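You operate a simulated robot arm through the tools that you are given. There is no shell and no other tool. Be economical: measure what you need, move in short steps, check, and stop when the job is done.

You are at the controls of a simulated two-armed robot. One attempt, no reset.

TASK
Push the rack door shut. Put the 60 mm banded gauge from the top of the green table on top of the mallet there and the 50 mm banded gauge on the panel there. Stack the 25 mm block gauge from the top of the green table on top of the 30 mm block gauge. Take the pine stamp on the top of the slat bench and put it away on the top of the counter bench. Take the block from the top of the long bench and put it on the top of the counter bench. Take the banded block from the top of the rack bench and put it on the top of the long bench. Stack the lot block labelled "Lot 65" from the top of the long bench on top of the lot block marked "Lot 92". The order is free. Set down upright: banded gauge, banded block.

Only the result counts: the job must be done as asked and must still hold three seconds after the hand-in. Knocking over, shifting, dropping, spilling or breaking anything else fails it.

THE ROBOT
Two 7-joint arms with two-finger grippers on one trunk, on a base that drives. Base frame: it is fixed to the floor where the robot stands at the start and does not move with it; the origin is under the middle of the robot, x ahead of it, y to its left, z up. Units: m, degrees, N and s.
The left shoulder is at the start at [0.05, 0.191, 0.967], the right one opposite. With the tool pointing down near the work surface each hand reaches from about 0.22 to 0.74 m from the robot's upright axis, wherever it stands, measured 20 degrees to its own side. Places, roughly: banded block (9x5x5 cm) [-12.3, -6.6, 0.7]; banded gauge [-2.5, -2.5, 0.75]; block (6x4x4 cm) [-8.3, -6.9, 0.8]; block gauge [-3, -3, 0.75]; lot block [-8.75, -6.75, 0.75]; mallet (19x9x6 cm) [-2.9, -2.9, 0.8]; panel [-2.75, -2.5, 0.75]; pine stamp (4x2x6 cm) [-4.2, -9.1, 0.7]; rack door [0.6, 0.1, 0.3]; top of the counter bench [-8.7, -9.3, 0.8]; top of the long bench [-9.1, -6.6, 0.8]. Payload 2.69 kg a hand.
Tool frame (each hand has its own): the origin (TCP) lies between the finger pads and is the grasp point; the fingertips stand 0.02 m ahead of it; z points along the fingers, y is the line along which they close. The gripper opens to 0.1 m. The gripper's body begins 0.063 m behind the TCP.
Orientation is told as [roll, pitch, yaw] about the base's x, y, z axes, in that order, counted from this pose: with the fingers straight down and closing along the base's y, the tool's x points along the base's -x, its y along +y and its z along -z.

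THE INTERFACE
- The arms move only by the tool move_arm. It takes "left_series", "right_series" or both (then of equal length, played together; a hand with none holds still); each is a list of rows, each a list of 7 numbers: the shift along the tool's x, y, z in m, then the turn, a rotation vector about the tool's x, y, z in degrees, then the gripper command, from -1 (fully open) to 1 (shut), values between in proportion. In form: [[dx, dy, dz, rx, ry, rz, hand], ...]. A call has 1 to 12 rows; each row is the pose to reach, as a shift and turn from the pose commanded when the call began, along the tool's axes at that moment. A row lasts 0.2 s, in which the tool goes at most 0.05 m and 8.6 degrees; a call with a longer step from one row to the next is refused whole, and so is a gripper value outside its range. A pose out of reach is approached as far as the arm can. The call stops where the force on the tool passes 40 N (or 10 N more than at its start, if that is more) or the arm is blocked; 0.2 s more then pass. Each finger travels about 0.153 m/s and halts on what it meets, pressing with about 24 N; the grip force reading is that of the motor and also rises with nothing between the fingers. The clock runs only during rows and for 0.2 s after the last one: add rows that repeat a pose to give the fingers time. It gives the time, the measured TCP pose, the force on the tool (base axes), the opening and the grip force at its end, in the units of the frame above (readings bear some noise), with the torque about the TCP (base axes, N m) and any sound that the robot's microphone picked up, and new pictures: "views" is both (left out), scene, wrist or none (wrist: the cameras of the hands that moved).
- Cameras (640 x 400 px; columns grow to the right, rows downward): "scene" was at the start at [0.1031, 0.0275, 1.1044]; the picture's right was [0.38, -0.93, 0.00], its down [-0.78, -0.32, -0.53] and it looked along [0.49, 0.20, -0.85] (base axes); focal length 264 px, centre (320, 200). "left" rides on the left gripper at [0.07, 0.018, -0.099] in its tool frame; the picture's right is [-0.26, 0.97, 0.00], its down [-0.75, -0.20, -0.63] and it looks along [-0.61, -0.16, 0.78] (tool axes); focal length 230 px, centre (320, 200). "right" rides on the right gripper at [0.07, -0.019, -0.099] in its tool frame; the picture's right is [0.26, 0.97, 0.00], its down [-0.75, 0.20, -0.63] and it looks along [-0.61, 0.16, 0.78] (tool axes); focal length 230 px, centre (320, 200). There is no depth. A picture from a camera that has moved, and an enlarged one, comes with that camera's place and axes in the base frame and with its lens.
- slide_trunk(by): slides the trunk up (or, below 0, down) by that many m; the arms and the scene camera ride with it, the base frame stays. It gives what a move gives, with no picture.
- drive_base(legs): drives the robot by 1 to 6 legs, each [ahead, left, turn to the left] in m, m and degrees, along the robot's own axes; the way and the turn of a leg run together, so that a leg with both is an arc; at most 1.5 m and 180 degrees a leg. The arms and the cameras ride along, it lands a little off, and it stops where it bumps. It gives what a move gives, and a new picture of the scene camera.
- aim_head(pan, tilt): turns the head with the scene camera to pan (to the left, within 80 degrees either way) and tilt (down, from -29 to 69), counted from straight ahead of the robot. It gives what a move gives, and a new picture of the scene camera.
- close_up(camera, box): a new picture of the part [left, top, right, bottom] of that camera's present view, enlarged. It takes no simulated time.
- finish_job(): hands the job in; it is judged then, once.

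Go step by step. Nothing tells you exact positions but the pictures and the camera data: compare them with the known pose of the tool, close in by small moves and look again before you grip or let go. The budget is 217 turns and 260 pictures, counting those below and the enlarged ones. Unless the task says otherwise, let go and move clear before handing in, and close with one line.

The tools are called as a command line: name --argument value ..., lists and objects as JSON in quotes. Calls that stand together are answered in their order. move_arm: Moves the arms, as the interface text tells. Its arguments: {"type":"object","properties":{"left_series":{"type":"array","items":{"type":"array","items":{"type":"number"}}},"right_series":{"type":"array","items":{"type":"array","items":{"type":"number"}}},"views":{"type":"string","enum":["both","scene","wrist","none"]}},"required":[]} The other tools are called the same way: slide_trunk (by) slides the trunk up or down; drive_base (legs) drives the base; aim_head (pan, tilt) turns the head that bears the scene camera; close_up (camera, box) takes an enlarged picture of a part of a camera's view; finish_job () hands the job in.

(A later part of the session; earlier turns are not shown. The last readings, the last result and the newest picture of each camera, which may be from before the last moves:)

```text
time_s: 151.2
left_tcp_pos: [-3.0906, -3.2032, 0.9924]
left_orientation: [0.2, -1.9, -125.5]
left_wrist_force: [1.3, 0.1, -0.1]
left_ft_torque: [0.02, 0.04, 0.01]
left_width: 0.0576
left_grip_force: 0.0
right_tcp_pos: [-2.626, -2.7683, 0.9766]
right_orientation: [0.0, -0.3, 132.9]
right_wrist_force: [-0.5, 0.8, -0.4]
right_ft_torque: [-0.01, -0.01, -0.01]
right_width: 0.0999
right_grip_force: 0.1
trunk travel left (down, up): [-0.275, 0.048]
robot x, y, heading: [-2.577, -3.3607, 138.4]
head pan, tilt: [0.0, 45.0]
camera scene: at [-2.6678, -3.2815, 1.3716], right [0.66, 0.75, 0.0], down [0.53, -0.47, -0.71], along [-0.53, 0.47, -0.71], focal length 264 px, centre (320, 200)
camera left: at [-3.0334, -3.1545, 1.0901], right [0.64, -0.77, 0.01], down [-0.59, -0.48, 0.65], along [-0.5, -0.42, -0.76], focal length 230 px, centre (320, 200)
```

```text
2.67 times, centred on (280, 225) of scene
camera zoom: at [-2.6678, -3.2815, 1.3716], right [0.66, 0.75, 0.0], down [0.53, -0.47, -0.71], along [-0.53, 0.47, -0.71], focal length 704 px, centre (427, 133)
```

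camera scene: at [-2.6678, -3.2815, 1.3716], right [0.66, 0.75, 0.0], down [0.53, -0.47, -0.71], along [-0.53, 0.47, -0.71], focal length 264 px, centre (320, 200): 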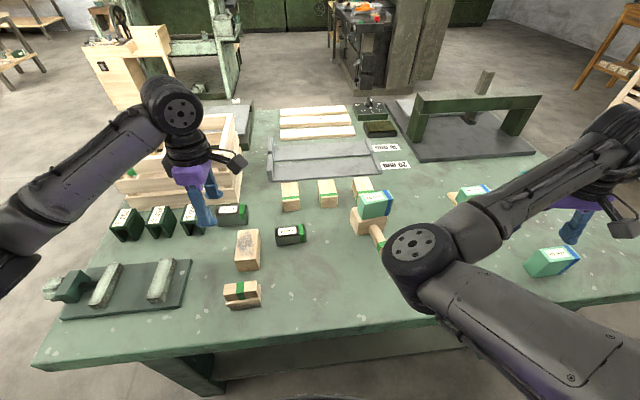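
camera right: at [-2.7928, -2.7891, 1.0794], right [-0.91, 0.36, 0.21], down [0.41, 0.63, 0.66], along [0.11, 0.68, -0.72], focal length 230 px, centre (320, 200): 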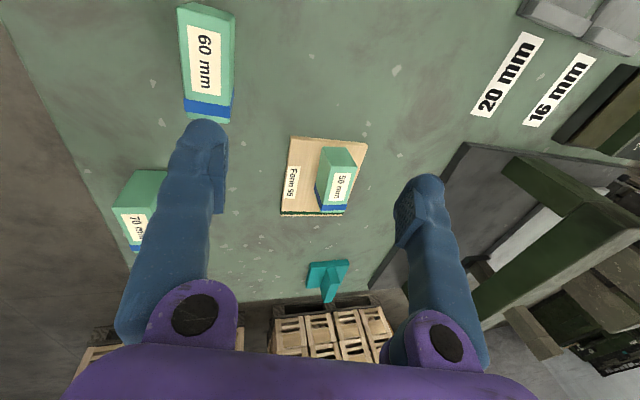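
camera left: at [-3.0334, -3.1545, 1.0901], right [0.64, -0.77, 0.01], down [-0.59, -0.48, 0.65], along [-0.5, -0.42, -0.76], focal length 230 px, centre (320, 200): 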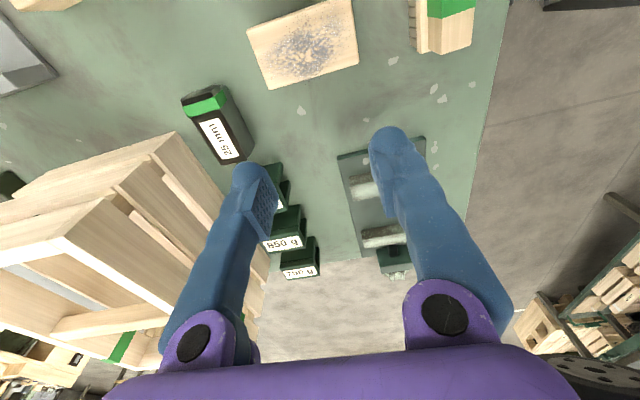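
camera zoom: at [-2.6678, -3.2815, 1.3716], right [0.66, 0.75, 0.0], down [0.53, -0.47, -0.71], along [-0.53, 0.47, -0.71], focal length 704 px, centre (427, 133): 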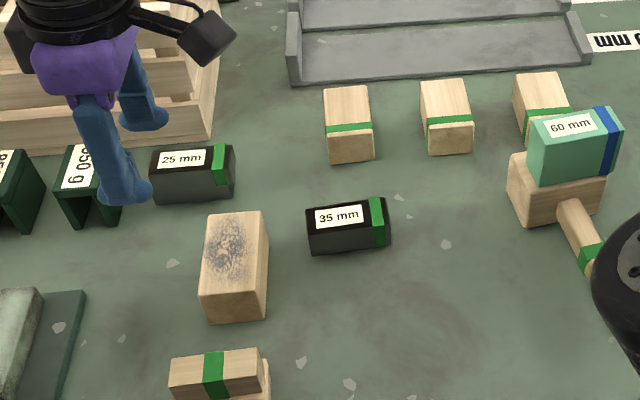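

The 25 mm is on the 30 mm, and the green-table jobs are done. I'll back off and try to reset the right arm by stretching it out and back.

drive_base --legs '[[-0.7, 0, 0]]'

move_arm --right_series '[[0, -0.05, 0, 0, 0, 0, -1], [0, -0.1, 0, 0, 0, 0, -1], [0, -0.15, 0, 0, 0, 0, -1], [0, -0.2, 0, 0, 0, 0, -1], [0, -0.25, 0, 0, 0, 0, -1], [0, -0.3, 0, 0, 0, 0, -1], [0, -0.3, 0, 0, 0, 0, -1], [0.04, -0.27, 0, 0, 0, 0, -1], [0.08, -0.24, 0, 0, 0, 0, -1], [0.1, -0.2, 0, 0, 0, 0, -1], [0.12, -0.16, 0, 0, 0, 0, -1]]' --views "none"

aim_head --pan -35 --tilt 40

```text
time_s: 155.0
left_tcp_pos: [-2.5664, -3.6708, 0.9922]
left_orientation: [0.2, -1.9, -125.1]
left_wrist_force: [0.3, 0.5, 0.7]
left_ft_torque: [0.03, 0.01, 0.02]
left_width: 0.0573
left_grip_force: 0.0
right_tcp_pos: [-2.1039, -3.2329, 0.9758]
right_orientation: [0.1, -0.4, 133.2]
right_wrist_force: [0.4, 0.0, 0.6]
right_ft_torque: [-0.01, 0.03, -0.02]
right_width: 0.1001
right_grip_force: 0.1
trunk travel left (down, up): [-0.275, 0.048]
robot x, y, heading: [-2.0537, -3.8257, 138.8]
head pan, tilt: [0.0, 45.0]
camera scene: at [-2.1424, -3.7471, 1.3715], right [0.66, 0.75, 0.0], down [0.53, -0.47, -0.71], along [-0.53, 0.47, -0.71], focal length 264 px, centre (320, 200)
```

scene: 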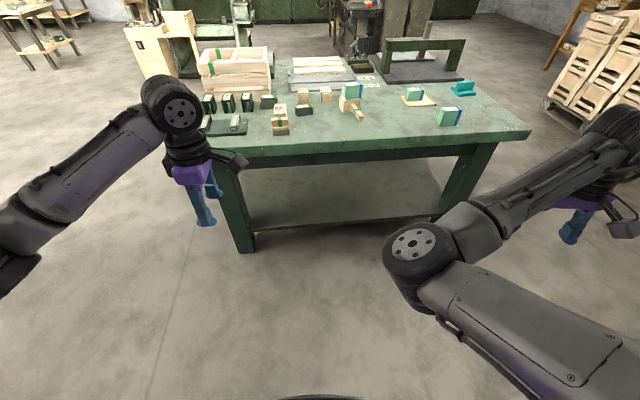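

```text
time_s: 157.4
left_tcp_pos: [-2.5669, -3.6726, 0.9925]
left_orientation: [0.2, -1.9, -125.0]
left_wrist_force: [0.4, -0.4, -0.1]
left_ft_torque: [0.01, -0.01, -0.02]
left_width: 0.0573
left_grip_force: 0.0
right_tcp_pos: [-1.9065, -3.2116, 0.9744]
right_orientation: [0.0, -0.3, 133.3]
right_wrist_force: [1.1, -0.2, 1.3]
right_ft_torque: [0.03, 0.02, 0.0]
right_width: 0.0998
right_grip_force: 0.1
trunk travel left (down, up): [-0.275, 0.048]
robot x, y, heading: [-2.0497, -3.8276, 138.5]
head pan, tilt: [0.0, 45.0]
```

```text
time_s: 158.4
left_tcp_pos: [-2.5672, -3.6708, 0.9926]
left_orientation: [0.3, -1.9, -125.1]
left_wrist_force: [0.0, -0.2, -1.1]
left_ft_torque: [0.02, 0.01, -0.01]
left_width: 0.0573
left_grip_force: 0.1
right_tcp_pos: [-1.9043, -3.2097, 0.9734]
right_orientation: [0.0, -0.3, 133.2]
right_wrist_force: [-0.4, 0.5, 0.7]
right_ft_torque: [0.01, -0.03, 0.0]
right_width: 0.0999
right_grip_force: 0.1
trunk travel left (down, up): [-0.275, 0.048]
robot x, y, heading: [-2.0517, -3.8295, 139.0]
head pan, tilt: [-35.0, 40.0]
camera scene: at [-2.1017, -3.7179, 1.3787], right [0.97, 0.24, 0.0], down [0.15, -0.62, -0.77], along [-0.18, 0.74, -0.64], focal length 264 px, centre (320, 200)
```

scene: 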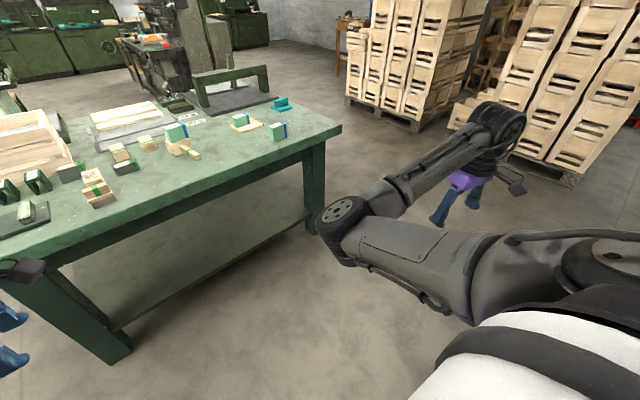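

move_arm --right_series '[[-0.0, 0.045, 0.01, 0, 0, 0, -1], [-0.01, 0.09, 0.02, 0, 0, 0, -1], [-0.02, 0.135, 0.03, 0, 0, 0, -1], [-0.03, 0.18, 0.04, 0, 0, 0, -1], [-0.04, 0.225, 0.05, 0, 0, 0, -1], [-0.05, 0.27, 0.06, 0, 0, 0, -1], [-0.06, 0.315, 0.08, 0, 0, 0, -1], [-0.07, 0.36, 0.1, 0, 0, 0, -1], [-0.07, 0.4, 0.11, 0, 0, 0, -1], [-0.07, 0.43, 0.12, 0, 0, 0, -1], [-0.07, 0.43, 0.12, 0, 0, 0, -1]]' --views "scene"

```text
refused: row 7 steps farther than a row can; nothing moved
```

move_arm --right_series '[[-0.0, 0.045, 0.01, 0, 0, 0, -1], [-0.01, 0.09, 0.02, 0, 0, 0, -1], [-0.02, 0.135, 0.03, 0, 0, 0, -1], [-0.03, 0.18, 0.04, 0, 0, 0, -1], [-0.04, 0.225, 0.05, 0, 0, 0, -1], [-0.05, 0.27, 0.06, 0, 0, 0, -1], [-0.06, 0.31, 0.075, 0, 0, 0, -1], [-0.07, 0.35, 0.09, 0, 0, 0, -1], [-0.07, 0.39, 0.11, 0, 0, 0, -1], [-0.07, 0.43, 0.12, 0, 0, 0, -1], [-0.07, 0.43, 0.12, 0, 0, 0, -1]]' --views "scene"

```text
time_s: 159.7
left_tcp_pos: [-2.5665, -3.6724, 0.9923]
left_orientation: [0.1, -1.9, -125.2]
left_wrist_force: [0.5, -0.9, 0.1]
left_ft_torque: [-0.01, 0.04, -0.03]
left_width: 0.0574
left_grip_force: 0.1
right_tcp_pos: [-2.1428, -3.2331, 0.9722]
right_orientation: [1.7, -14.0, 132.2]
right_wrist_force: [0.5, -0.3, 0.1]
right_ft_torque: [0.0, 0.03, -0.05]
right_width: 0.1002
right_grip_force: 0.0
right hand out of reach, approached as far as the arm can: row 3, 4, 5, 6
trunk travel left (down, up): [-0.275, 0.048]
robot x, y, heading: [-2.051, -3.8289, 138.8]
head pan, tilt: [-35.0, 40.0]
stopped in row 6 (right hand): the arm was blocked; the commanded pose is now the measured one
camera scene: at [-2.1016, -3.7179, 1.3788], right [0.97, 0.24, 0.0], down [0.15, -0.62, -0.77], along [-0.18, 0.74, -0.64], focal length 264 px, centre (320, 200)
```

scene: 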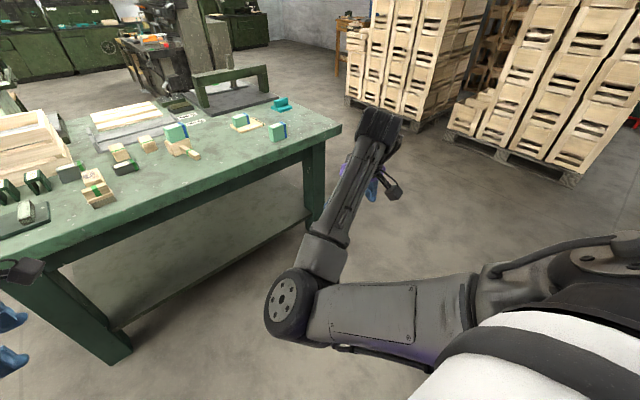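

move_arm --right_series '[[0, -0.04, 0, 0, 7, 0, -1], [0, -0.08, 0, 0, 14, 0, -1], [0, -0.12, 0, 0, 14, -8, -1], [0, -0.16, 0, 0, 14, -16, -1], [0, -0.2, 0, 0, 14, -24, -1], [0, -0.2, 0, 0, 14, -32, -1], [0, -0.2, 0, 0, 14, -40, -1], [0, -0.2, 0, 0, 14, -48, -1], [0, -0.2, 0, 0, 14, -56, -1], [0, -0.2, 0, 0, 14, -64, -1], [0, -0.2, 0, 0, 14, -72, -1], [0, -0.2, 0, 0, 14, -80, -1]]' --views "scene"

```text
time_s: 162.3
left_tcp_pos: [-2.5656, -3.6712, 0.9934]
left_orientation: [0.2, -1.9, -125.0]
left_wrist_force: [-0.1, 0.3, 0.1]
left_ft_torque: [-0.01, 0.04, -0.03]
left_width: 0.0574
left_grip_force: 0.1
right_tcp_pos: [-1.9946, -3.0971, 0.965]
right_orientation: [-5.2, 5.8, -148.2]
right_wrist_force: [-0.2, -0.3, 0.6]
right_ft_torque: [0.05, 0.0, 0.03]
right_width: 0.0997
right_grip_force: 0.0
trunk travel left (down, up): [-0.275, 0.048]
robot x, y, heading: [-2.0506, -3.827, 138.5]
head pan, tilt: [-35.0, 40.0]
camera scene: at [-2.1016, -3.7179, 1.3787], right [0.97, 0.24, 0.0], down [0.15, -0.62, -0.77], along [-0.18, 0.74, -0.64], focal length 264 px, centre (320, 200)
```

scene: 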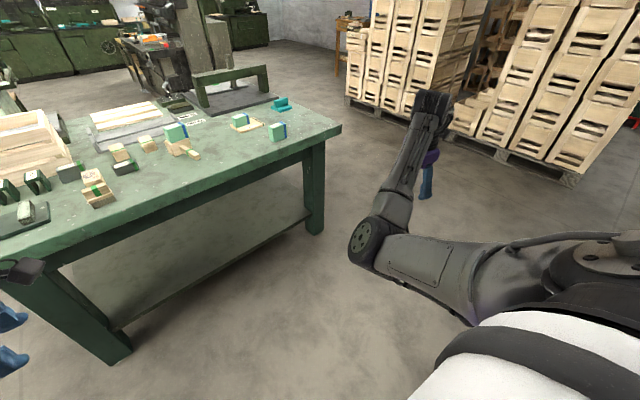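

move_arm --right_series '[[-0.045, 0.012, 0, 0, 0, 0, -1], [-0.09, 0.024, 0, 0, 0, 0, -1], [-0.135, 0.036, 0, 0, 0, 0, -1], [-0.18, 0.05, 0, 0, 0, 0, -1], [-0.22, 0.06, 0, 0, 0, 0, -1], [-0.26, 0.075, 0, 0, 0, 0, -1], [-0.288, 0.085, 0, 0, 0, 0, -1]]' --views "scene"

```text
time_s: 163.7
left_tcp_pos: [-2.5678, -3.6707, 0.9929]
left_orientation: [0.3, -1.9, -125.0]
left_wrist_force: [1.0, -0.6, 0.6]
left_ft_torque: [0.01, 0.02, -0.01]
left_width: 0.0577
left_grip_force: 0.2
right_tcp_pos: [-2.169, -3.2093, 1.0203]
right_orientation: [-18.0, 6.2, -153.1]
right_wrist_force: [1.1, -0.2, -0.3]
right_ft_torque: [0.0, 0.04, -0.03]
right_width: 0.0996
right_grip_force: 0.1
right hand out of reach, approached as far as the arm can: row 5, 6
trunk travel left (down, up): [-0.275, 0.048]
robot x, y, heading: [-2.0543, -3.8257, 138.5]
head pan, tilt: [-35.0, 40.0]
stopped in row 6 (right hand): the arm was blocked; the commanded pose is now the measured one
camera scene: at [-2.1018, -3.718, 1.3788], right [0.97, 0.24, 0.0], down [0.15, -0.62, -0.77], along [-0.18, 0.74, -0.64], focal length 264 px, centre (320, 200)
```

scene: 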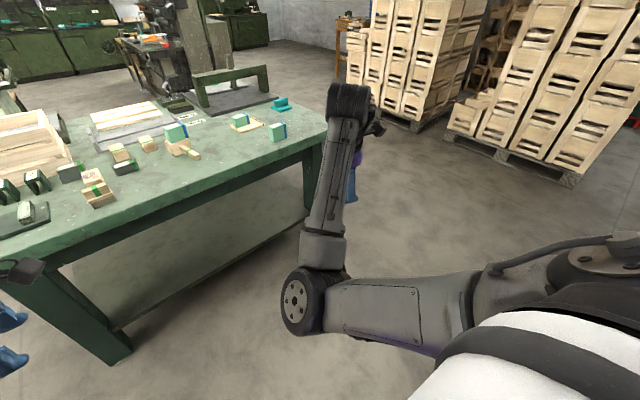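

Not worth more effort. I'll park the right arm out to the side and do the rest with the left hand.

move_arm --right_series '[[0.03, -0.01, 0, -4, 0, 0, -0.5], [0.06, -0.02, 0, -8, 0, 0, 0], [0.09, -0.03, 0, -12, 0, 0, 0.5], [0.12, -0.035, 0, -16, 0, 0, 1], [0.15, -0.045, 0, -18, 0, 0, 1], [0.15, -0.045, -0.04, -18, 0, 0, 1]]' --views "none"

aim_head --pan 70 --tilt 15

```text
time_s: 165.1
left_tcp_pos: [-2.5666, -3.6712, 0.9934]
left_orientation: [0.1, -1.8, -125.0]
left_wrist_force: [-0.2, -0.3, -0.2]
left_ft_torque: [0.03, 0.0, 0.0]
left_width: 0.0576
left_grip_force: 0.0
right_tcp_pos: [-2.0556, -3.1185, 1.0873]
right_orientation: [0.1, 6.4, -152.9]
right_wrist_force: [0.2, 0.1, 0.6]
right_ft_torque: [0.0, 0.01, 0.02]
right_width: 0.0001
right_grip_force: 24.0
trunk travel left (down, up): [-0.275, 0.048]
robot x, y, heading: [-2.0518, -3.8282, 138.7]
head pan, tilt: [-35.0, 40.0]
```

```text
time_s: 166.9
left_tcp_pos: [-2.5659, -3.6702, 0.992]
left_orientation: [0.2, -1.9, -125.1]
left_wrist_force: [0.6, -0.2, -0.1]
left_ft_torque: [-0.01, -0.02, -0.01]
left_width: 0.0577
left_grip_force: 0.1
right_tcp_pos: [-2.0545, -3.1172, 1.0856]
right_orientation: [0.1, 6.3, -153.1]
right_wrist_force: [0.3, 0.1, 0.5]
right_ft_torque: [0.01, 0.01, 0.0]
right_width: 0.0003
right_grip_force: 24.6
trunk travel left (down, up): [-0.275, 0.048]
robot x, y, heading: [-2.0503, -3.8271, 138.7]
head pan, tilt: [70.0, 15.0]
camera scene: at [-2.1635, -3.8452, 1.4183], right [-0.48, 0.88, 0.0], down [0.23, 0.12, -0.97], along [-0.85, -0.46, -0.26], focal length 264 px, centre (320, 200)
```

scene: 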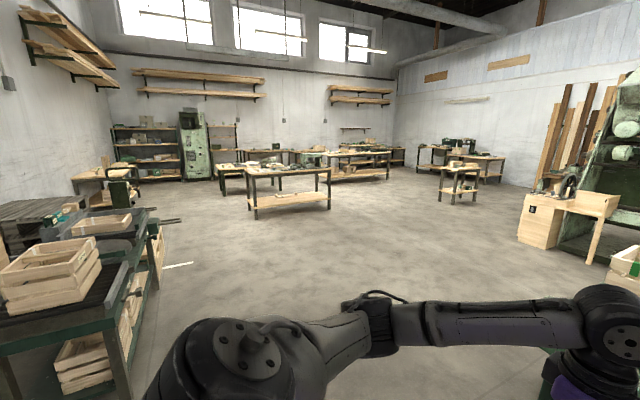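

I can see the benches toward the far end. I'll turn left and drive down the hall toward the slat bench area, then look.

drive_base --legs '[[0, 0, 92], [1.5, -0.1, 0], [1.4, 0, 0]]'

aim_head --pan 25 --tilt 18

```text
refused: leg 2 is longer than a leg can be; nothing moved
```

```text
time_s: 168.0
left_tcp_pos: [-2.566, -3.6699, 0.9921]
left_orientation: [0.2, -1.8, -125.0]
left_wrist_force: [0.5, 0.2, 0.2]
left_ft_torque: [0.01, -0.02, 0.0]
left_width: 0.0575
left_grip_force: 0.0
right_tcp_pos: [-2.0546, -3.1161, 1.0857]
right_orientation: [0.0, 6.3, -153.1]
right_wrist_force: [-0.2, -0.1, 0.2]
right_ft_torque: [0.0, 0.02, 0.01]
right_width: 0.0001
right_grip_force: 24.1
trunk travel left (down, up): [-0.275, 0.048]
robot x, y, heading: [-2.0475, -3.8271, 138.7]
head pan, tilt: [25.0, 18.0]
camera scene: at [-2.171, -3.7743, 1.4134], right [0.28, 0.96, 0.0], down [0.3, -0.09, -0.95], along [-0.91, 0.27, -0.31], focal length 264 px, centre (320, 200)
```

scene: 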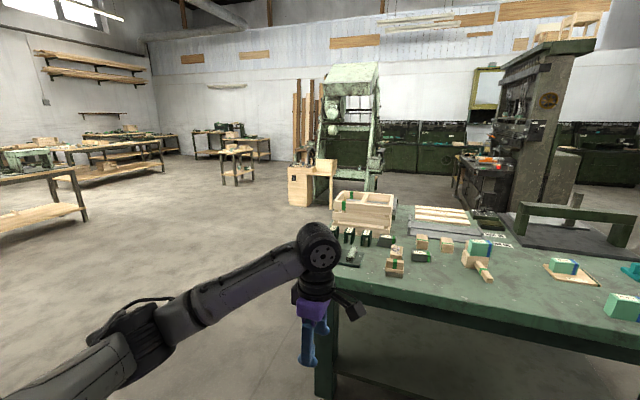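

drive_base --legs '[[0, 0, 92], [1.45, -0.1, 0], [1.4, 0, 0]]'

```text
time_s: 185.5
left_tcp_pos: [-4.0518, -6.4536, 0.9916]
left_orientation: [0.3, -1.9, -32.7]
left_wrist_force: [-0.1, -0.3, 0.1]
left_ft_torque: [0.04, 0.01, 0.02]
left_width: 0.0576
left_grip_force: 0.0
right_tcp_pos: [-4.627, -5.9649, 1.0862]
right_orientation: [0.2, 6.3, -60.8]
right_wrist_force: [-0.8, -0.5, 0.7]
right_ft_torque: [0.01, -0.03, -0.02]
right_width: 0.0
right_grip_force: 24.3
trunk travel left (down, up): [-0.275, 0.048]
robot x, y, heading: [-3.9179, -5.9289, -128.9]
head pan, tilt: [25.0, 18.0]
camera scene: at [-3.9646, -6.0524, 1.4134], right [-0.97, 0.24, 0.0], down [0.07, 0.3, -0.95], along [-0.23, -0.92, -0.31], focal length 264 px, centre (320, 200)
```

scene: 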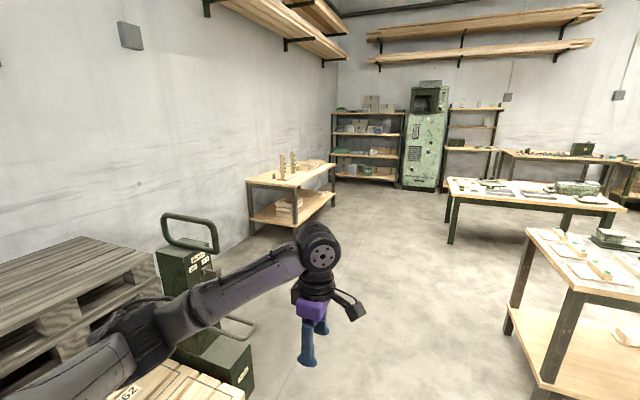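

close_up --camera "scene" --box '[220, 130, 380, 230]'

```text
4.00 times, centred on (300, 180) of scene
camera zoom: at [-3.9646, -6.0524, 1.4134], right [-0.97, 0.24, 0.0], down [0.07, 0.3, -0.95], along [-0.23, -0.92, -0.31], focal length 1057 px, centre (400, 280)
```

zoom: 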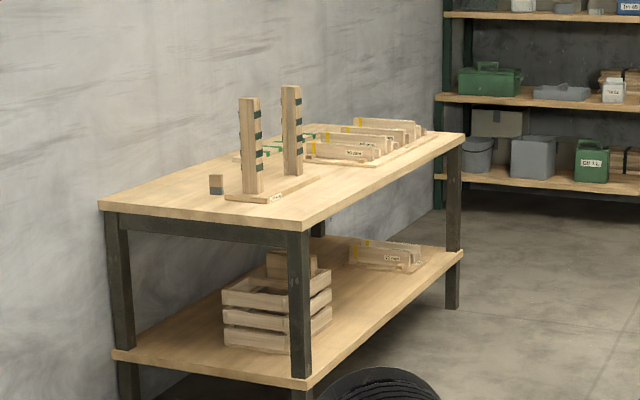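

The stamp is the small wood block near the near end of the slat bench, at about (−4.17, −9.1). I'll approach that end from the hall side.

drive_base --legs '[[1.0, 0.2, 0], [0.95, 0.25, 0]]'

aim_head --pan 65 --tilt 35

```text
time_s: 195.6
left_tcp_pos: [-4.9827, -8.2521, 0.9924]
left_orientation: [0.4, -1.8, -34.3]
left_wrist_force: [-0.4, 0.3, 0.0]
left_ft_torque: [-0.01, 0.01, 0.01]
left_width: 0.0575
left_grip_force: 0.2
right_tcp_pos: [-5.544, -7.7487, 1.0866]
right_orientation: [0.2, 6.3, -62.3]
right_wrist_force: [0.2, -0.4, -0.4]
right_ft_torque: [0.0, 0.02, 0.04]
right_width: 0.0
right_grip_force: 24.4
trunk travel left (down, up): [-0.275, 0.048]
robot x, y, heading: [-4.832, -7.7331, -130.4]
head pan, tilt: [25.0, 18.0]
camera scene: at [-4.8846, -7.8532, 1.4134], right [-0.96, 0.27, 0.0], down [0.08, 0.3, -0.95], along [-0.25, -0.92, -0.31], focal length 264 px, centre (320, 200)
```

scene: 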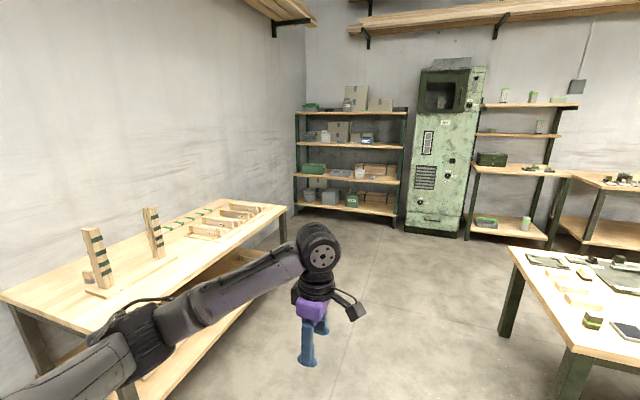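

```text
time_s: 196.7
left_tcp_pos: [-4.9837, -8.2518, 0.9924]
left_orientation: [0.2, -1.9, -34.3]
left_wrist_force: [-0.6, 0.1, 0.4]
left_ft_torque: [0.01, -0.03, -0.03]
left_width: 0.0576
left_grip_force: 0.0
right_tcp_pos: [-5.5439, -7.7476, 1.0866]
right_orientation: [0.1, 6.3, -62.3]
right_wrist_force: [-0.2, -0.6, -0.2]
right_ft_torque: [0.02, 0.02, 0.01]
right_width: 0.0
right_grip_force: 24.3
trunk travel left (down, up): [-0.275, 0.048]
robot x, y, heading: [-4.8374, -7.7316, -130.4]
head pan, tilt: [65.0, 35.0]
camera scene: at [-4.8232, -7.8432, 1.3863], right [-0.91, -0.41, 0.0], down [-0.24, 0.52, -0.82], along [0.34, -0.75, -0.57], focal length 264 px, centre (320, 200)
```

scene: 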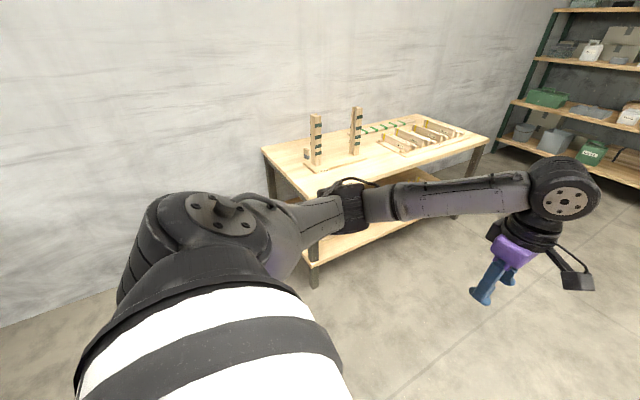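

The stamp is at about (−4.164, −9.097), beside an upright post. I'll back a little, strafe left, and then look.

drive_base --legs '[[-0.15, 0, 1.5], [0, 1.0, 0]]'

aim_head --pan 25 --tilt 40

```text
time_s: 206.4
left_tcp_pos: [-4.1239, -8.7506, 0.9926]
left_orientation: [0.2, -1.9, -32.5]
left_wrist_force: [-0.2, -0.9, 0.3]
left_ft_torque: [0.0, -0.02, 0.0]
left_width: 0.0576
left_grip_force: 0.1
right_tcp_pos: [-4.6996, -8.2665, 1.0857]
right_orientation: [0.0, 6.3, -60.5]
right_wrist_force: [0.3, -0.3, -0.8]
right_ft_torque: [0.0, 0.0, -0.03]
right_width: 0.0
right_grip_force: 23.9
trunk travel left (down, up): [-0.275, 0.048]
robot x, y, heading: [-3.991, -8.232, -128.5]
head pan, tilt: [65.0, 35.0]
camera scene: at [-3.9766, -8.3381, 1.3863], right [-0.9, -0.44, 0.0], down [-0.25, 0.51, -0.82], along [0.36, -0.73, -0.57], focal length 264 px, centre (320, 200)
```

scene: 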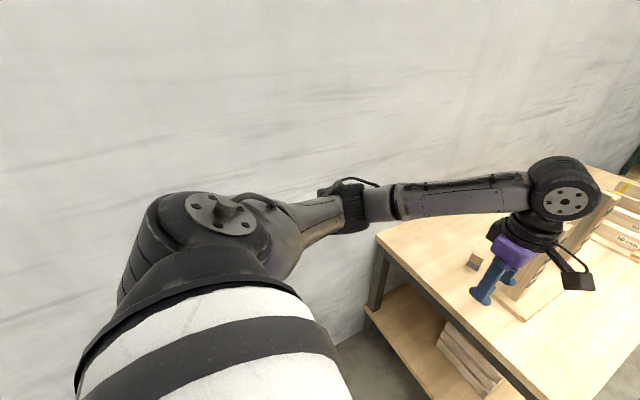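

```text
time_s: 207.5
left_tcp_pos: [-4.1233, -8.7521, 0.9927]
left_orientation: [0.2, -1.9, -32.5]
left_wrist_force: [-0.4, -0.1, -0.4]
left_ft_torque: [-0.01, 0.0, 0.0]
left_width: 0.0575
left_grip_force: 0.1
right_tcp_pos: [-4.7013, -8.2647, 1.0874]
right_orientation: [0.1, 6.3, -60.5]
right_wrist_force: [0.3, -0.2, 0.2]
right_ft_torque: [0.02, 0.03, -0.02]
right_width: 0.0001
right_grip_force: 24.4
trunk travel left (down, up): [-0.275, 0.048]
robot x, y, heading: [-3.9908, -8.2282, -128.6]
head pan, tilt: [25.0, 40.0]
camera scene: at [-4.0357, -8.3417, 1.3787], right [-0.97, 0.24, 0.0], down [0.15, 0.62, -0.77], along [-0.18, -0.74, -0.64], focal length 264 px, centre (320, 200)
```

scene: 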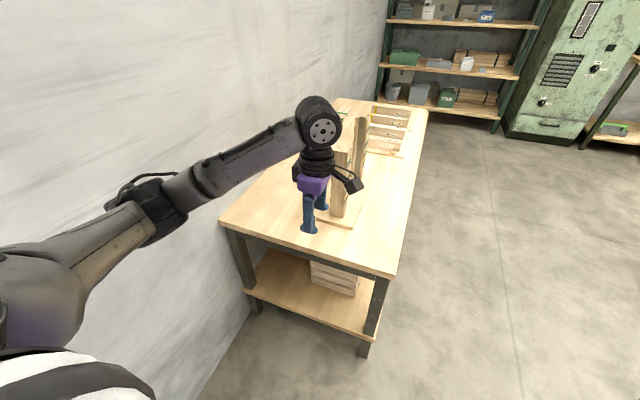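

close_up --camera "left" --box '[0, 0, 640, 400]'

```text
1.00 times, centred on (320, 200) of left (not enlarged: the box is as wide or as high as the picture)
camera zoom: at [-4.1755, -8.6974, 1.0899], right [0.74, 0.68, 0.01], down [0.51, -0.56, 0.65], along [0.45, -0.47, -0.76], focal length 230 px, centre (320, 200)
```

zoom: 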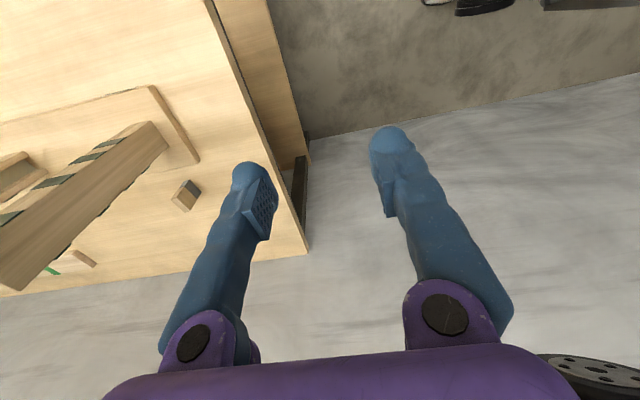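

close_up --camera "left" --box '[140, 150, 236, 210]'

```text
6.67 times, centred on (188, 180) of left
camera zoom: at [-4.1755, -8.6974, 1.0899], right [0.74, 0.68, 0.01], down [0.51, -0.56, 0.65], along [0.45, -0.47, -0.76], focal length 1534 px, centre (1200, 333)
```

zoom: 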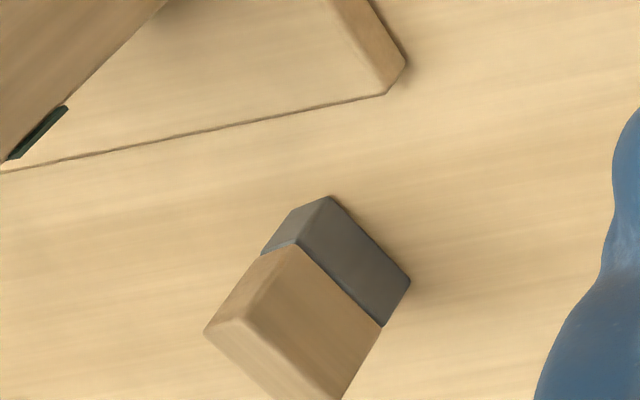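

The stamp stands upright at about (−4.17, −9.07), near a post. I'll rotate the left hand back toward neutral yaw so that its camera clears the post.

move_arm --left_series '[[0, 0, 0, 0, 0, 8, -1], [0, 0, 0, 0, 0, 16, -1], [0, 0, 0, 0, 0, 24, -1], [0, 0, 0, 0, 0, 32, -1], [0, 0, 0, 0, 0, 40, -1], [0, 0, 0, 0, 0, 48, -1], [0, 0, 0, 0, 0, 56, -1], [0, 0, 0, 0, 0, 64, -1], [0, 0, 0, 0, 0, 72, -1], [0, 0, 0, 0, 0, 78, -1], [0, 0, 0, 0, 0, 78, -1]]' --views "both"

```text
time_s: 209.9
left_tcp_pos: [-4.125, -8.7519, 0.9921]
left_orientation: [1.8, -0.1, -110.6]
left_wrist_force: [-0.3, -1.1, -0.3]
left_ft_torque: [-0.02, 0.0, 0.0]
left_width: 0.0999
left_grip_force: 0.0
right_tcp_pos: [-4.7003, -8.2646, 1.0876]
right_orientation: [0.0, 6.2, -60.5]
right_wrist_force: [-0.4, 0.3, 0.6]
right_ft_torque: [-0.04, 0.02, -0.01]
right_width: 0.0001
right_grip_force: 23.7
trunk travel left (down, up): [-0.275, 0.048]
robot x, y, heading: [-3.9934, -8.2302, -128.8]
head pan, tilt: [25.0, 40.0]
camera scene: at [-4.0358, -8.3417, 1.3787], right [-0.97, 0.24, 0.0], down [0.15, 0.62, -0.77], along [-0.18, -0.74, -0.64], focal length 264 px, centre (320, 200)
camera left: at [-4.0853, -8.692, 1.0919], right [0.81, -0.58, 0.03], down [-0.47, -0.62, 0.62], along [-0.34, -0.52, -0.78], focal length 230 px, centre (320, 200)
```

scene: 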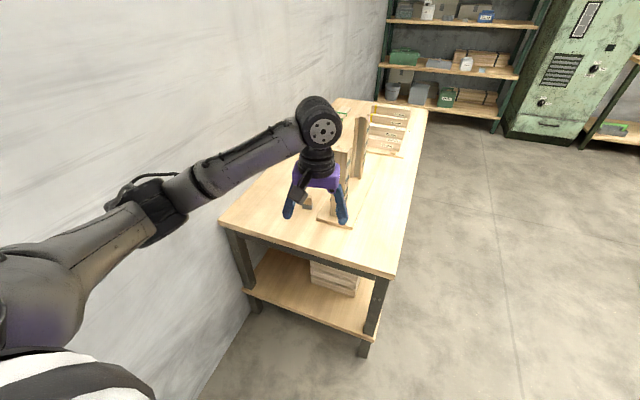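
left: 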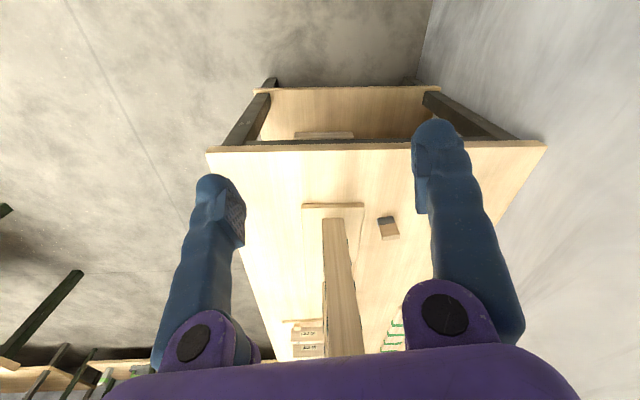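

drive_base --legs '[[0, 0.1, 0], [0.16, 0, 0]]'

close_up --camera "left" --box '[160, 60, 480, 260]'

```text
time_s: 212.5
left_tcp_pos: [-4.1468, -8.9396, 0.9907]
left_orientation: [1.9, -0.1, -110.6]
left_wrist_force: [-0.2, 0.0, -0.5]
left_ft_torque: [0.02, 0.0, -0.01]
left_width: 0.1
left_grip_force: 0.1
right_tcp_pos: [-4.721, -8.4534, 1.0867]
right_orientation: [0.1, 6.3, -60.6]
right_wrist_force: [-0.3, -0.1, -0.4]
right_ft_torque: [0.02, -0.02, 0.01]
right_width: 0.0
right_grip_force: 24.6
trunk travel left (down, up): [-0.275, 0.048]
robot x, y, heading: [-4.0111, -8.4197, -128.7]
head pan, tilt: [25.0, 40.0]
camera scene: at [-4.0571, -8.5307, 1.3786], right [-0.97, 0.24, 0.0], down [0.15, 0.62, -0.77], along [-0.18, -0.74, -0.64], focal length 264 px, centre (320, 200)
```

scene: 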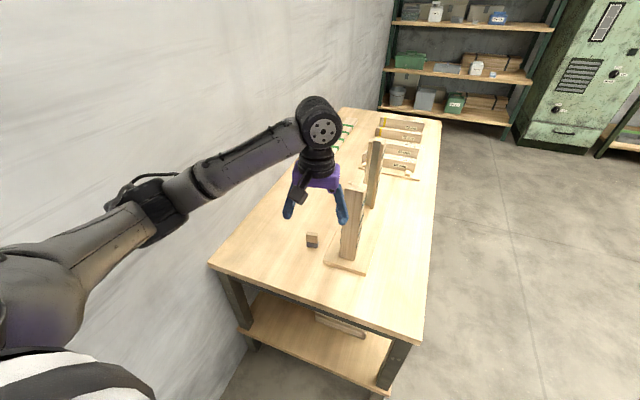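

```text
2.00 times, centred on (320, 160) of left
camera zoom: at [-4.1072, -8.8807, 1.0916], right [0.81, -0.58, 0.03], down [-0.47, -0.62, 0.62], along [-0.34, -0.52, -0.78], focal length 460 px, centre (320, 280)
```

zoom: 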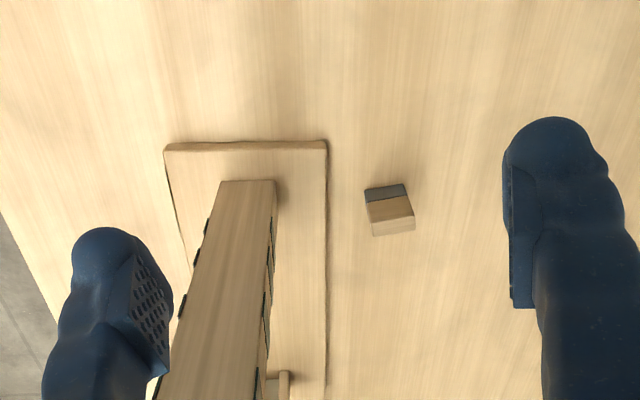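

move_arm --left_series '[[0, 0, -0.04, 0, 0, 0, -0.5], [0, 0.015, -0.08, 0, 0, 0, -0.5], [-0.035, 0.032, -0.08, 0, 0, 0, -0.5], [-0.075, 0.032, -0.08, 0, 0, 0, -0.5], [-0.115, 0.032, -0.08, 0, 0, 0, -0.5], [-0.146, 0.032, -0.08, 0, 0, 0, -0.5], [-0.146, 0.032, -0.06, 0, 0, 0, -0.5]]' --views "both"

```text
time_s: 214.1
left_tcp_pos: [-4.1686, -9.0881, 1.0512]
left_orientation: [1.9, -0.2, -110.6]
left_wrist_force: [0.4, -0.1, 0.2]
left_ft_torque: [0.03, 0.01, 0.02]
left_width: 0.0749
left_grip_force: 0.2
right_tcp_pos: [-4.7201, -8.4526, 1.0871]
right_orientation: [0.1, 6.3, -60.6]
right_wrist_force: [0.1, -0.7, -0.3]
right_ft_torque: [0.02, -0.01, -0.01]
right_width: 0.0001
right_grip_force: 23.8
trunk travel left (down, up): [-0.275, 0.048]
robot x, y, heading: [-4.0097, -8.42, -128.9]
head pan, tilt: [25.0, 40.0]
camera scene: at [-4.0562, -8.5305, 1.3787], right [-0.97, 0.24, 0.0], down [0.15, 0.62, -0.77], along [-0.18, -0.74, -0.64], focal length 264 px, centre (320, 200)
camera left: at [-4.1289, -9.0286, 1.1508], right [0.81, -0.58, 0.03], down [-0.47, -0.62, 0.62], along [-0.34, -0.52, -0.78], focal length 230 px, centre (320, 200)
```

scene: 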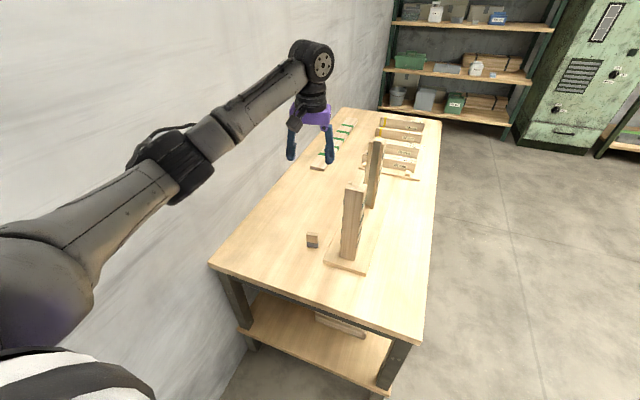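
left: 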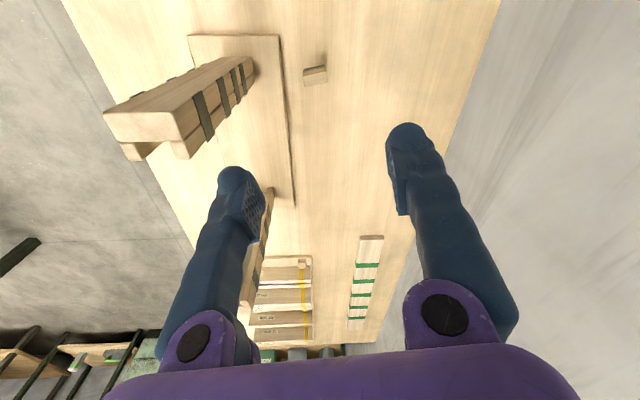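

move_arm --left_series '[[0, 0, 0.045, 0, 0, 0, -0.5], [0, 0, 0.09, 0, 0, 0, -0.5], [0, 0, 0.135, 0, 0, 0, -0.5], [0, 0, 0.18, 0, 0, 0, -0.5], [0, 0, 0.2, 0, 0, 0, -0.5]]' --views "wrist"

```text
time_s: 215.3
left_tcp_pos: [-4.1643, -9.0904, 0.8487]
left_orientation: [1.9, -0.2, -110.6]
left_wrist_force: [0.0, 0.5, -0.4]
left_ft_torque: [-0.02, -0.02, -0.03]
left_width: 0.0751
left_grip_force: 0.0
right_tcp_pos: [-4.7214, -8.4522, 1.0867]
right_orientation: [0.2, 6.3, -60.6]
right_wrist_force: [-0.6, 0.0, 0.0]
right_ft_torque: [0.02, -0.02, -0.04]
right_width: 0.0
right_grip_force: 24.3
trunk travel left (down, up): [-0.275, 0.048]
robot x, y, heading: [-4.0113, -8.4196, -128.7]
head pan, tilt: [25.0, 40.0]
camera left: at [-4.1257, -9.0296, 0.9493], right [0.81, -0.58, 0.03], down [-0.47, -0.62, 0.63], along [-0.34, -0.52, -0.78], focal length 230 px, centre (320, 200)
```

left: 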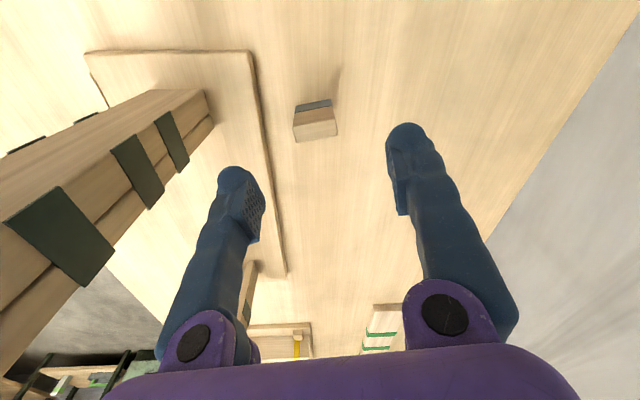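

move_arm --left_series '[[0.002, 0, 0.025, 0, 0, 0, -0.5], [0.004, -0.001, 0.05, 0, 0, 0, -0.5], [0.004, -0.001, 0.07, 0, 0, 0, -0.5], [0.004, -0.001, 0.08, 0, 0, 0, -0.5]]' --views "wrist"

```text
time_s: 216.3
left_tcp_pos: [-4.1624, -9.087, 0.7712]
left_orientation: [1.9, -0.1, -110.6]
left_wrist_force: [-0.6, 0.4, 0.4]
left_ft_torque: [0.01, 0.03, 0.02]
left_width: 0.0751
left_grip_force: 0.1
right_tcp_pos: [-4.7208, -8.4523, 1.0871]
right_orientation: [0.1, 6.3, -60.6]
right_wrist_force: [-0.3, 0.5, -0.1]
right_ft_torque: [0.01, 0.0, -0.06]
right_width: 0.0
right_grip_force: 23.4
trunk travel left (down, up): [-0.275, 0.048]
robot x, y, heading: [-4.0156, -8.4187, -128.6]
head pan, tilt: [25.0, 40.0]
camera left: at [-4.1229, -9.0267, 0.8712], right [0.81, -0.58, 0.03], down [-0.47, -0.62, 0.62], along [-0.34, -0.52, -0.78], focal length 230 px, centre (320, 200)
```

left: 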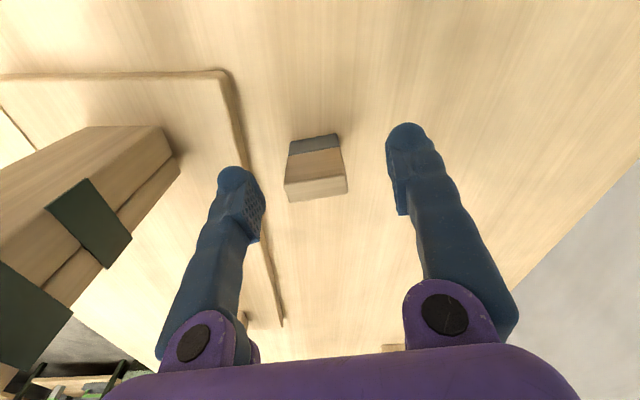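

move_arm --left_series '[[0, -0.001, 0.01, 0, 0, 0, -0.5], [0, -0.001, 0.02, 0, 0, 0, -0.5], [0, -0.001, 0.02, 0, 0, 0, 0.3], [0, -0.001, 0.02, 0, 0, 0, 1], [0, -0.001, 0.02, 0, 0, 0, 1], [0, -0.001, -0.02, 0, 0, 0, 1], [0, -0.001, -0.06, 0, 0, 0, 1]]' --views "wrist"

```text
time_s: 217.9
left_tcp_pos: [-4.1629, -9.0831, 0.8349]
left_orientation: [1.9, -0.1, -110.6]
left_wrist_force: [1.0, -0.4, -0.1]
left_ft_torque: [0.0, 0.01, 0.02]
left_width: 0.0369
left_grip_force: 24.0
right_tcp_pos: [-4.7198, -8.4516, 1.0872]
right_orientation: [0.0, 6.3, -60.6]
right_wrist_force: [0.1, -0.3, -0.6]
right_ft_torque: [0.02, 0.03, 0.0]
right_width: 0.0
right_grip_force: 23.7
trunk travel left (down, up): [-0.275, 0.048]
robot x, y, heading: [-4.013, -8.4154, -128.9]
head pan, tilt: [25.0, 40.0]
camera left: at [-4.1243, -9.0234, 0.9345], right [0.81, -0.58, 0.03], down [-0.47, -0.62, 0.62], along [-0.34, -0.52, -0.78], focal length 230 px, centre (320, 200)
```

left: 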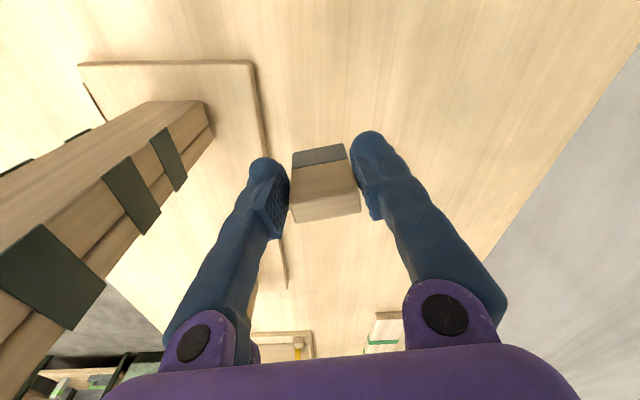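

The stamp is gripped. I'll lift it clear of the posts, back out, then strafe right into the hall.

move_arm --left_series '[[0, 0, -0.045, 0, 0, 0, 1], [0, 0, -0.09, 0, 0, 0, 1], [0, 0, -0.135, 0, 0, 0, 1], [0, 0, -0.18, 0, 0, 0, 1], [0, 0, -0.22, 0, 0, 0, 1], [0.04, 0, -0.22, 0, 0, 0, 1], [0.08, 0, -0.22, 0, 0, 0, 1], [0.12, 0, -0.22, 0, 0, 0, 1], [0.15, 0, -0.22, 0, 0, 0, 1]]' --views "none"

drive_base --legs '[[-0.2, 0, 0], [0, -1.15, 0]]'

aim_head --pan -10 --tilt 20

```text
time_s: 219.9
left_tcp_pos: [-4.1157, -8.9429, 1.0537]
left_orientation: [1.9, -0.1, -110.6]
left_wrist_force: [0.9, 0.2, -0.7]
left_ft_torque: [0.01, -0.02, 0.03]
left_width: 0.0367
left_grip_force: 24.3
right_tcp_pos: [-4.7214, -8.4526, 1.087]
right_orientation: [0.0, 6.3, -60.6]
right_wrist_force: [-0.2, 0.1, -0.1]
right_ft_torque: [-0.03, 0.03, -0.02]
right_width: 0.0001
right_grip_force: 24.2
trunk travel left (down, up): [-0.275, 0.048]
robot x, y, heading: [-4.01, -8.4193, -129.0]
head pan, tilt: [25.0, 40.0]
```

```text
time_s: 231.2
left_tcp_pos: [-4.8673, -8.0886, 1.0533]
left_orientation: [1.8, -0.2, -110.4]
left_wrist_force: [-0.1, -0.3, -0.9]
left_ft_torque: [-0.01, 0.0, 0.0]
left_width: 0.0366
left_grip_force: 23.7
right_tcp_pos: [-5.4742, -7.5992, 1.0872]
right_orientation: [0.1, 6.2, -60.5]
right_wrist_force: [0.2, -0.4, -0.2]
right_ft_torque: [-0.04, -0.02, 0.0]
right_width: 0.0
right_grip_force: 23.9
trunk travel left (down, up): [-0.275, 0.048]
robot x, y, heading: [-4.7654, -7.5638, -128.6]
head pan, tilt: [25.0, 40.0]
camera scene: at [-4.8094, -7.6751, 1.3787], right [-0.97, 0.24, 0.0], down [0.15, 0.62, -0.77], along [-0.18, -0.74, -0.64], focal length 264 px, centre (320, 200)
```

scene: 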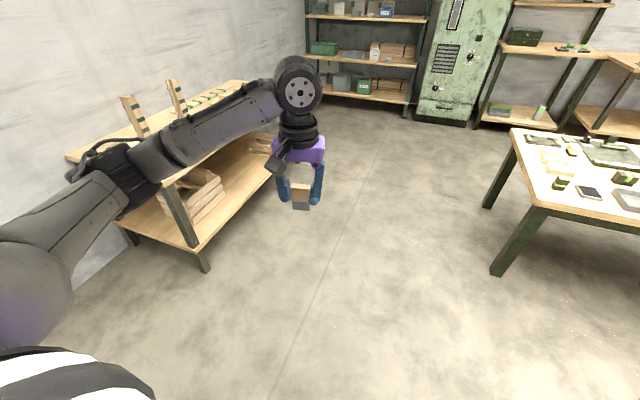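

```text
time_s: 232.2
left_tcp_pos: [-4.8671, -8.0889, 1.0527]
left_orientation: [1.9, -0.1, -110.4]
left_wrist_force: [0.4, 0.1, -0.7]
left_ft_torque: [-0.03, 0.0, 0.02]
left_width: 0.0369
left_grip_force: 24.4
right_tcp_pos: [-5.4739, -7.6007, 1.0871]
right_orientation: [0.2, 6.3, -60.6]
right_wrist_force: [-0.4, 0.3, 0.5]
right_ft_torque: [-0.01, 0.0, 0.01]
right_width: 0.0
right_grip_force: 24.4
trunk travel left (down, up): [-0.275, 0.048]
robot x, y, heading: [-4.7636, -7.5617, -128.6]
head pan, tilt: [-10.0, 20.0]
camera scene: at [-4.8591, -7.6541, 1.4101], right [-0.66, 0.75, 0.0], down [0.26, 0.23, -0.94], along [-0.71, -0.62, -0.34], focal length 264 px, centre (320, 200)
```

scene: 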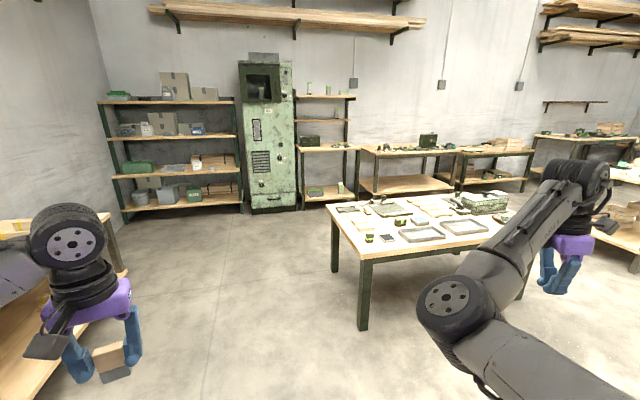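

I have the stamp. The counter bench stands along the far wall, with its front at about u −12.4 and v 0.2 to 1.4. I'll go round the left of the middle table.

drive_base --legs '[[1.45, 0.12, 0], [1.45, 0, 0], [0, -1.2, 0]]'

aim_head --pan -20 --tilt 30

```text
time_s: 256.7
left_tcp_pos: [-7.4755, -9.7815, 1.0536]
left_orientation: [1.9, -0.2, -109.3]
left_wrist_force: [-0.4, -0.4, -0.2]
left_ft_torque: [-0.02, 0.01, -0.03]
left_width: 0.0367
left_grip_force: 24.5
right_tcp_pos: [-8.0904, -9.3033, 1.0861]
right_orientation: [0.1, 6.3, -59.5]
right_wrist_force: [0.2, 0.4, -0.2]
right_ft_torque: [-0.03, 0.02, -0.01]
right_width: 0.0
right_grip_force: 24.2
trunk travel left (down, up): [-0.275, 0.048]
robot x, y, heading: [-7.3803, -9.2528, -127.5]
head pan, tilt: [-10.0, 20.0]
camera scene: at [-7.4746, -9.3467, 1.4101], right [-0.67, 0.74, 0.0], down [0.25, 0.23, -0.94], along [-0.69, -0.63, -0.34], focal length 264 px, centre (320, 200)
```

scene: 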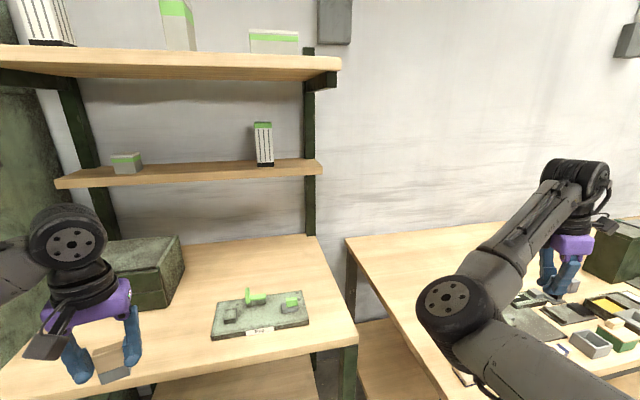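

```text
time_s: 257.4
left_tcp_pos: [-7.4756, -9.7809, 1.0526]
left_orientation: [1.9, 0.0, -109.3]
left_wrist_force: [-0.7, -0.9, -0.4]
left_ft_torque: [0.04, -0.01, 0.03]
left_width: 0.0367
left_grip_force: 24.2
right_tcp_pos: [-8.0908, -9.3028, 1.087]
right_orientation: [0.1, 6.3, -59.5]
right_wrist_force: [0.9, 0.5, 0.4]
right_ft_torque: [0.01, 0.01, 0.01]
right_width: 0.0
right_grip_force: 23.7
trunk travel left (down, up): [-0.275, 0.048]
robot x, y, heading: [-7.3767, -9.2585, -127.7]
head pan, tilt: [-20.0, 30.0]
camera scene: at [-7.482, -9.3325, 1.3941], right [-0.53, 0.84, 0.0], down [0.42, 0.27, -0.87], along [-0.73, -0.46, -0.5], focal length 264 px, centre (320, 200)
```

scene: 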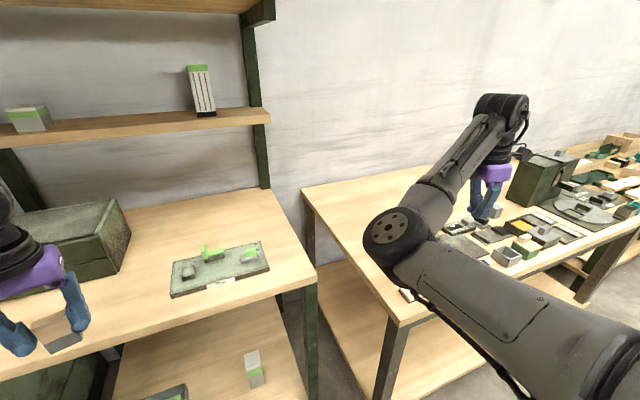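

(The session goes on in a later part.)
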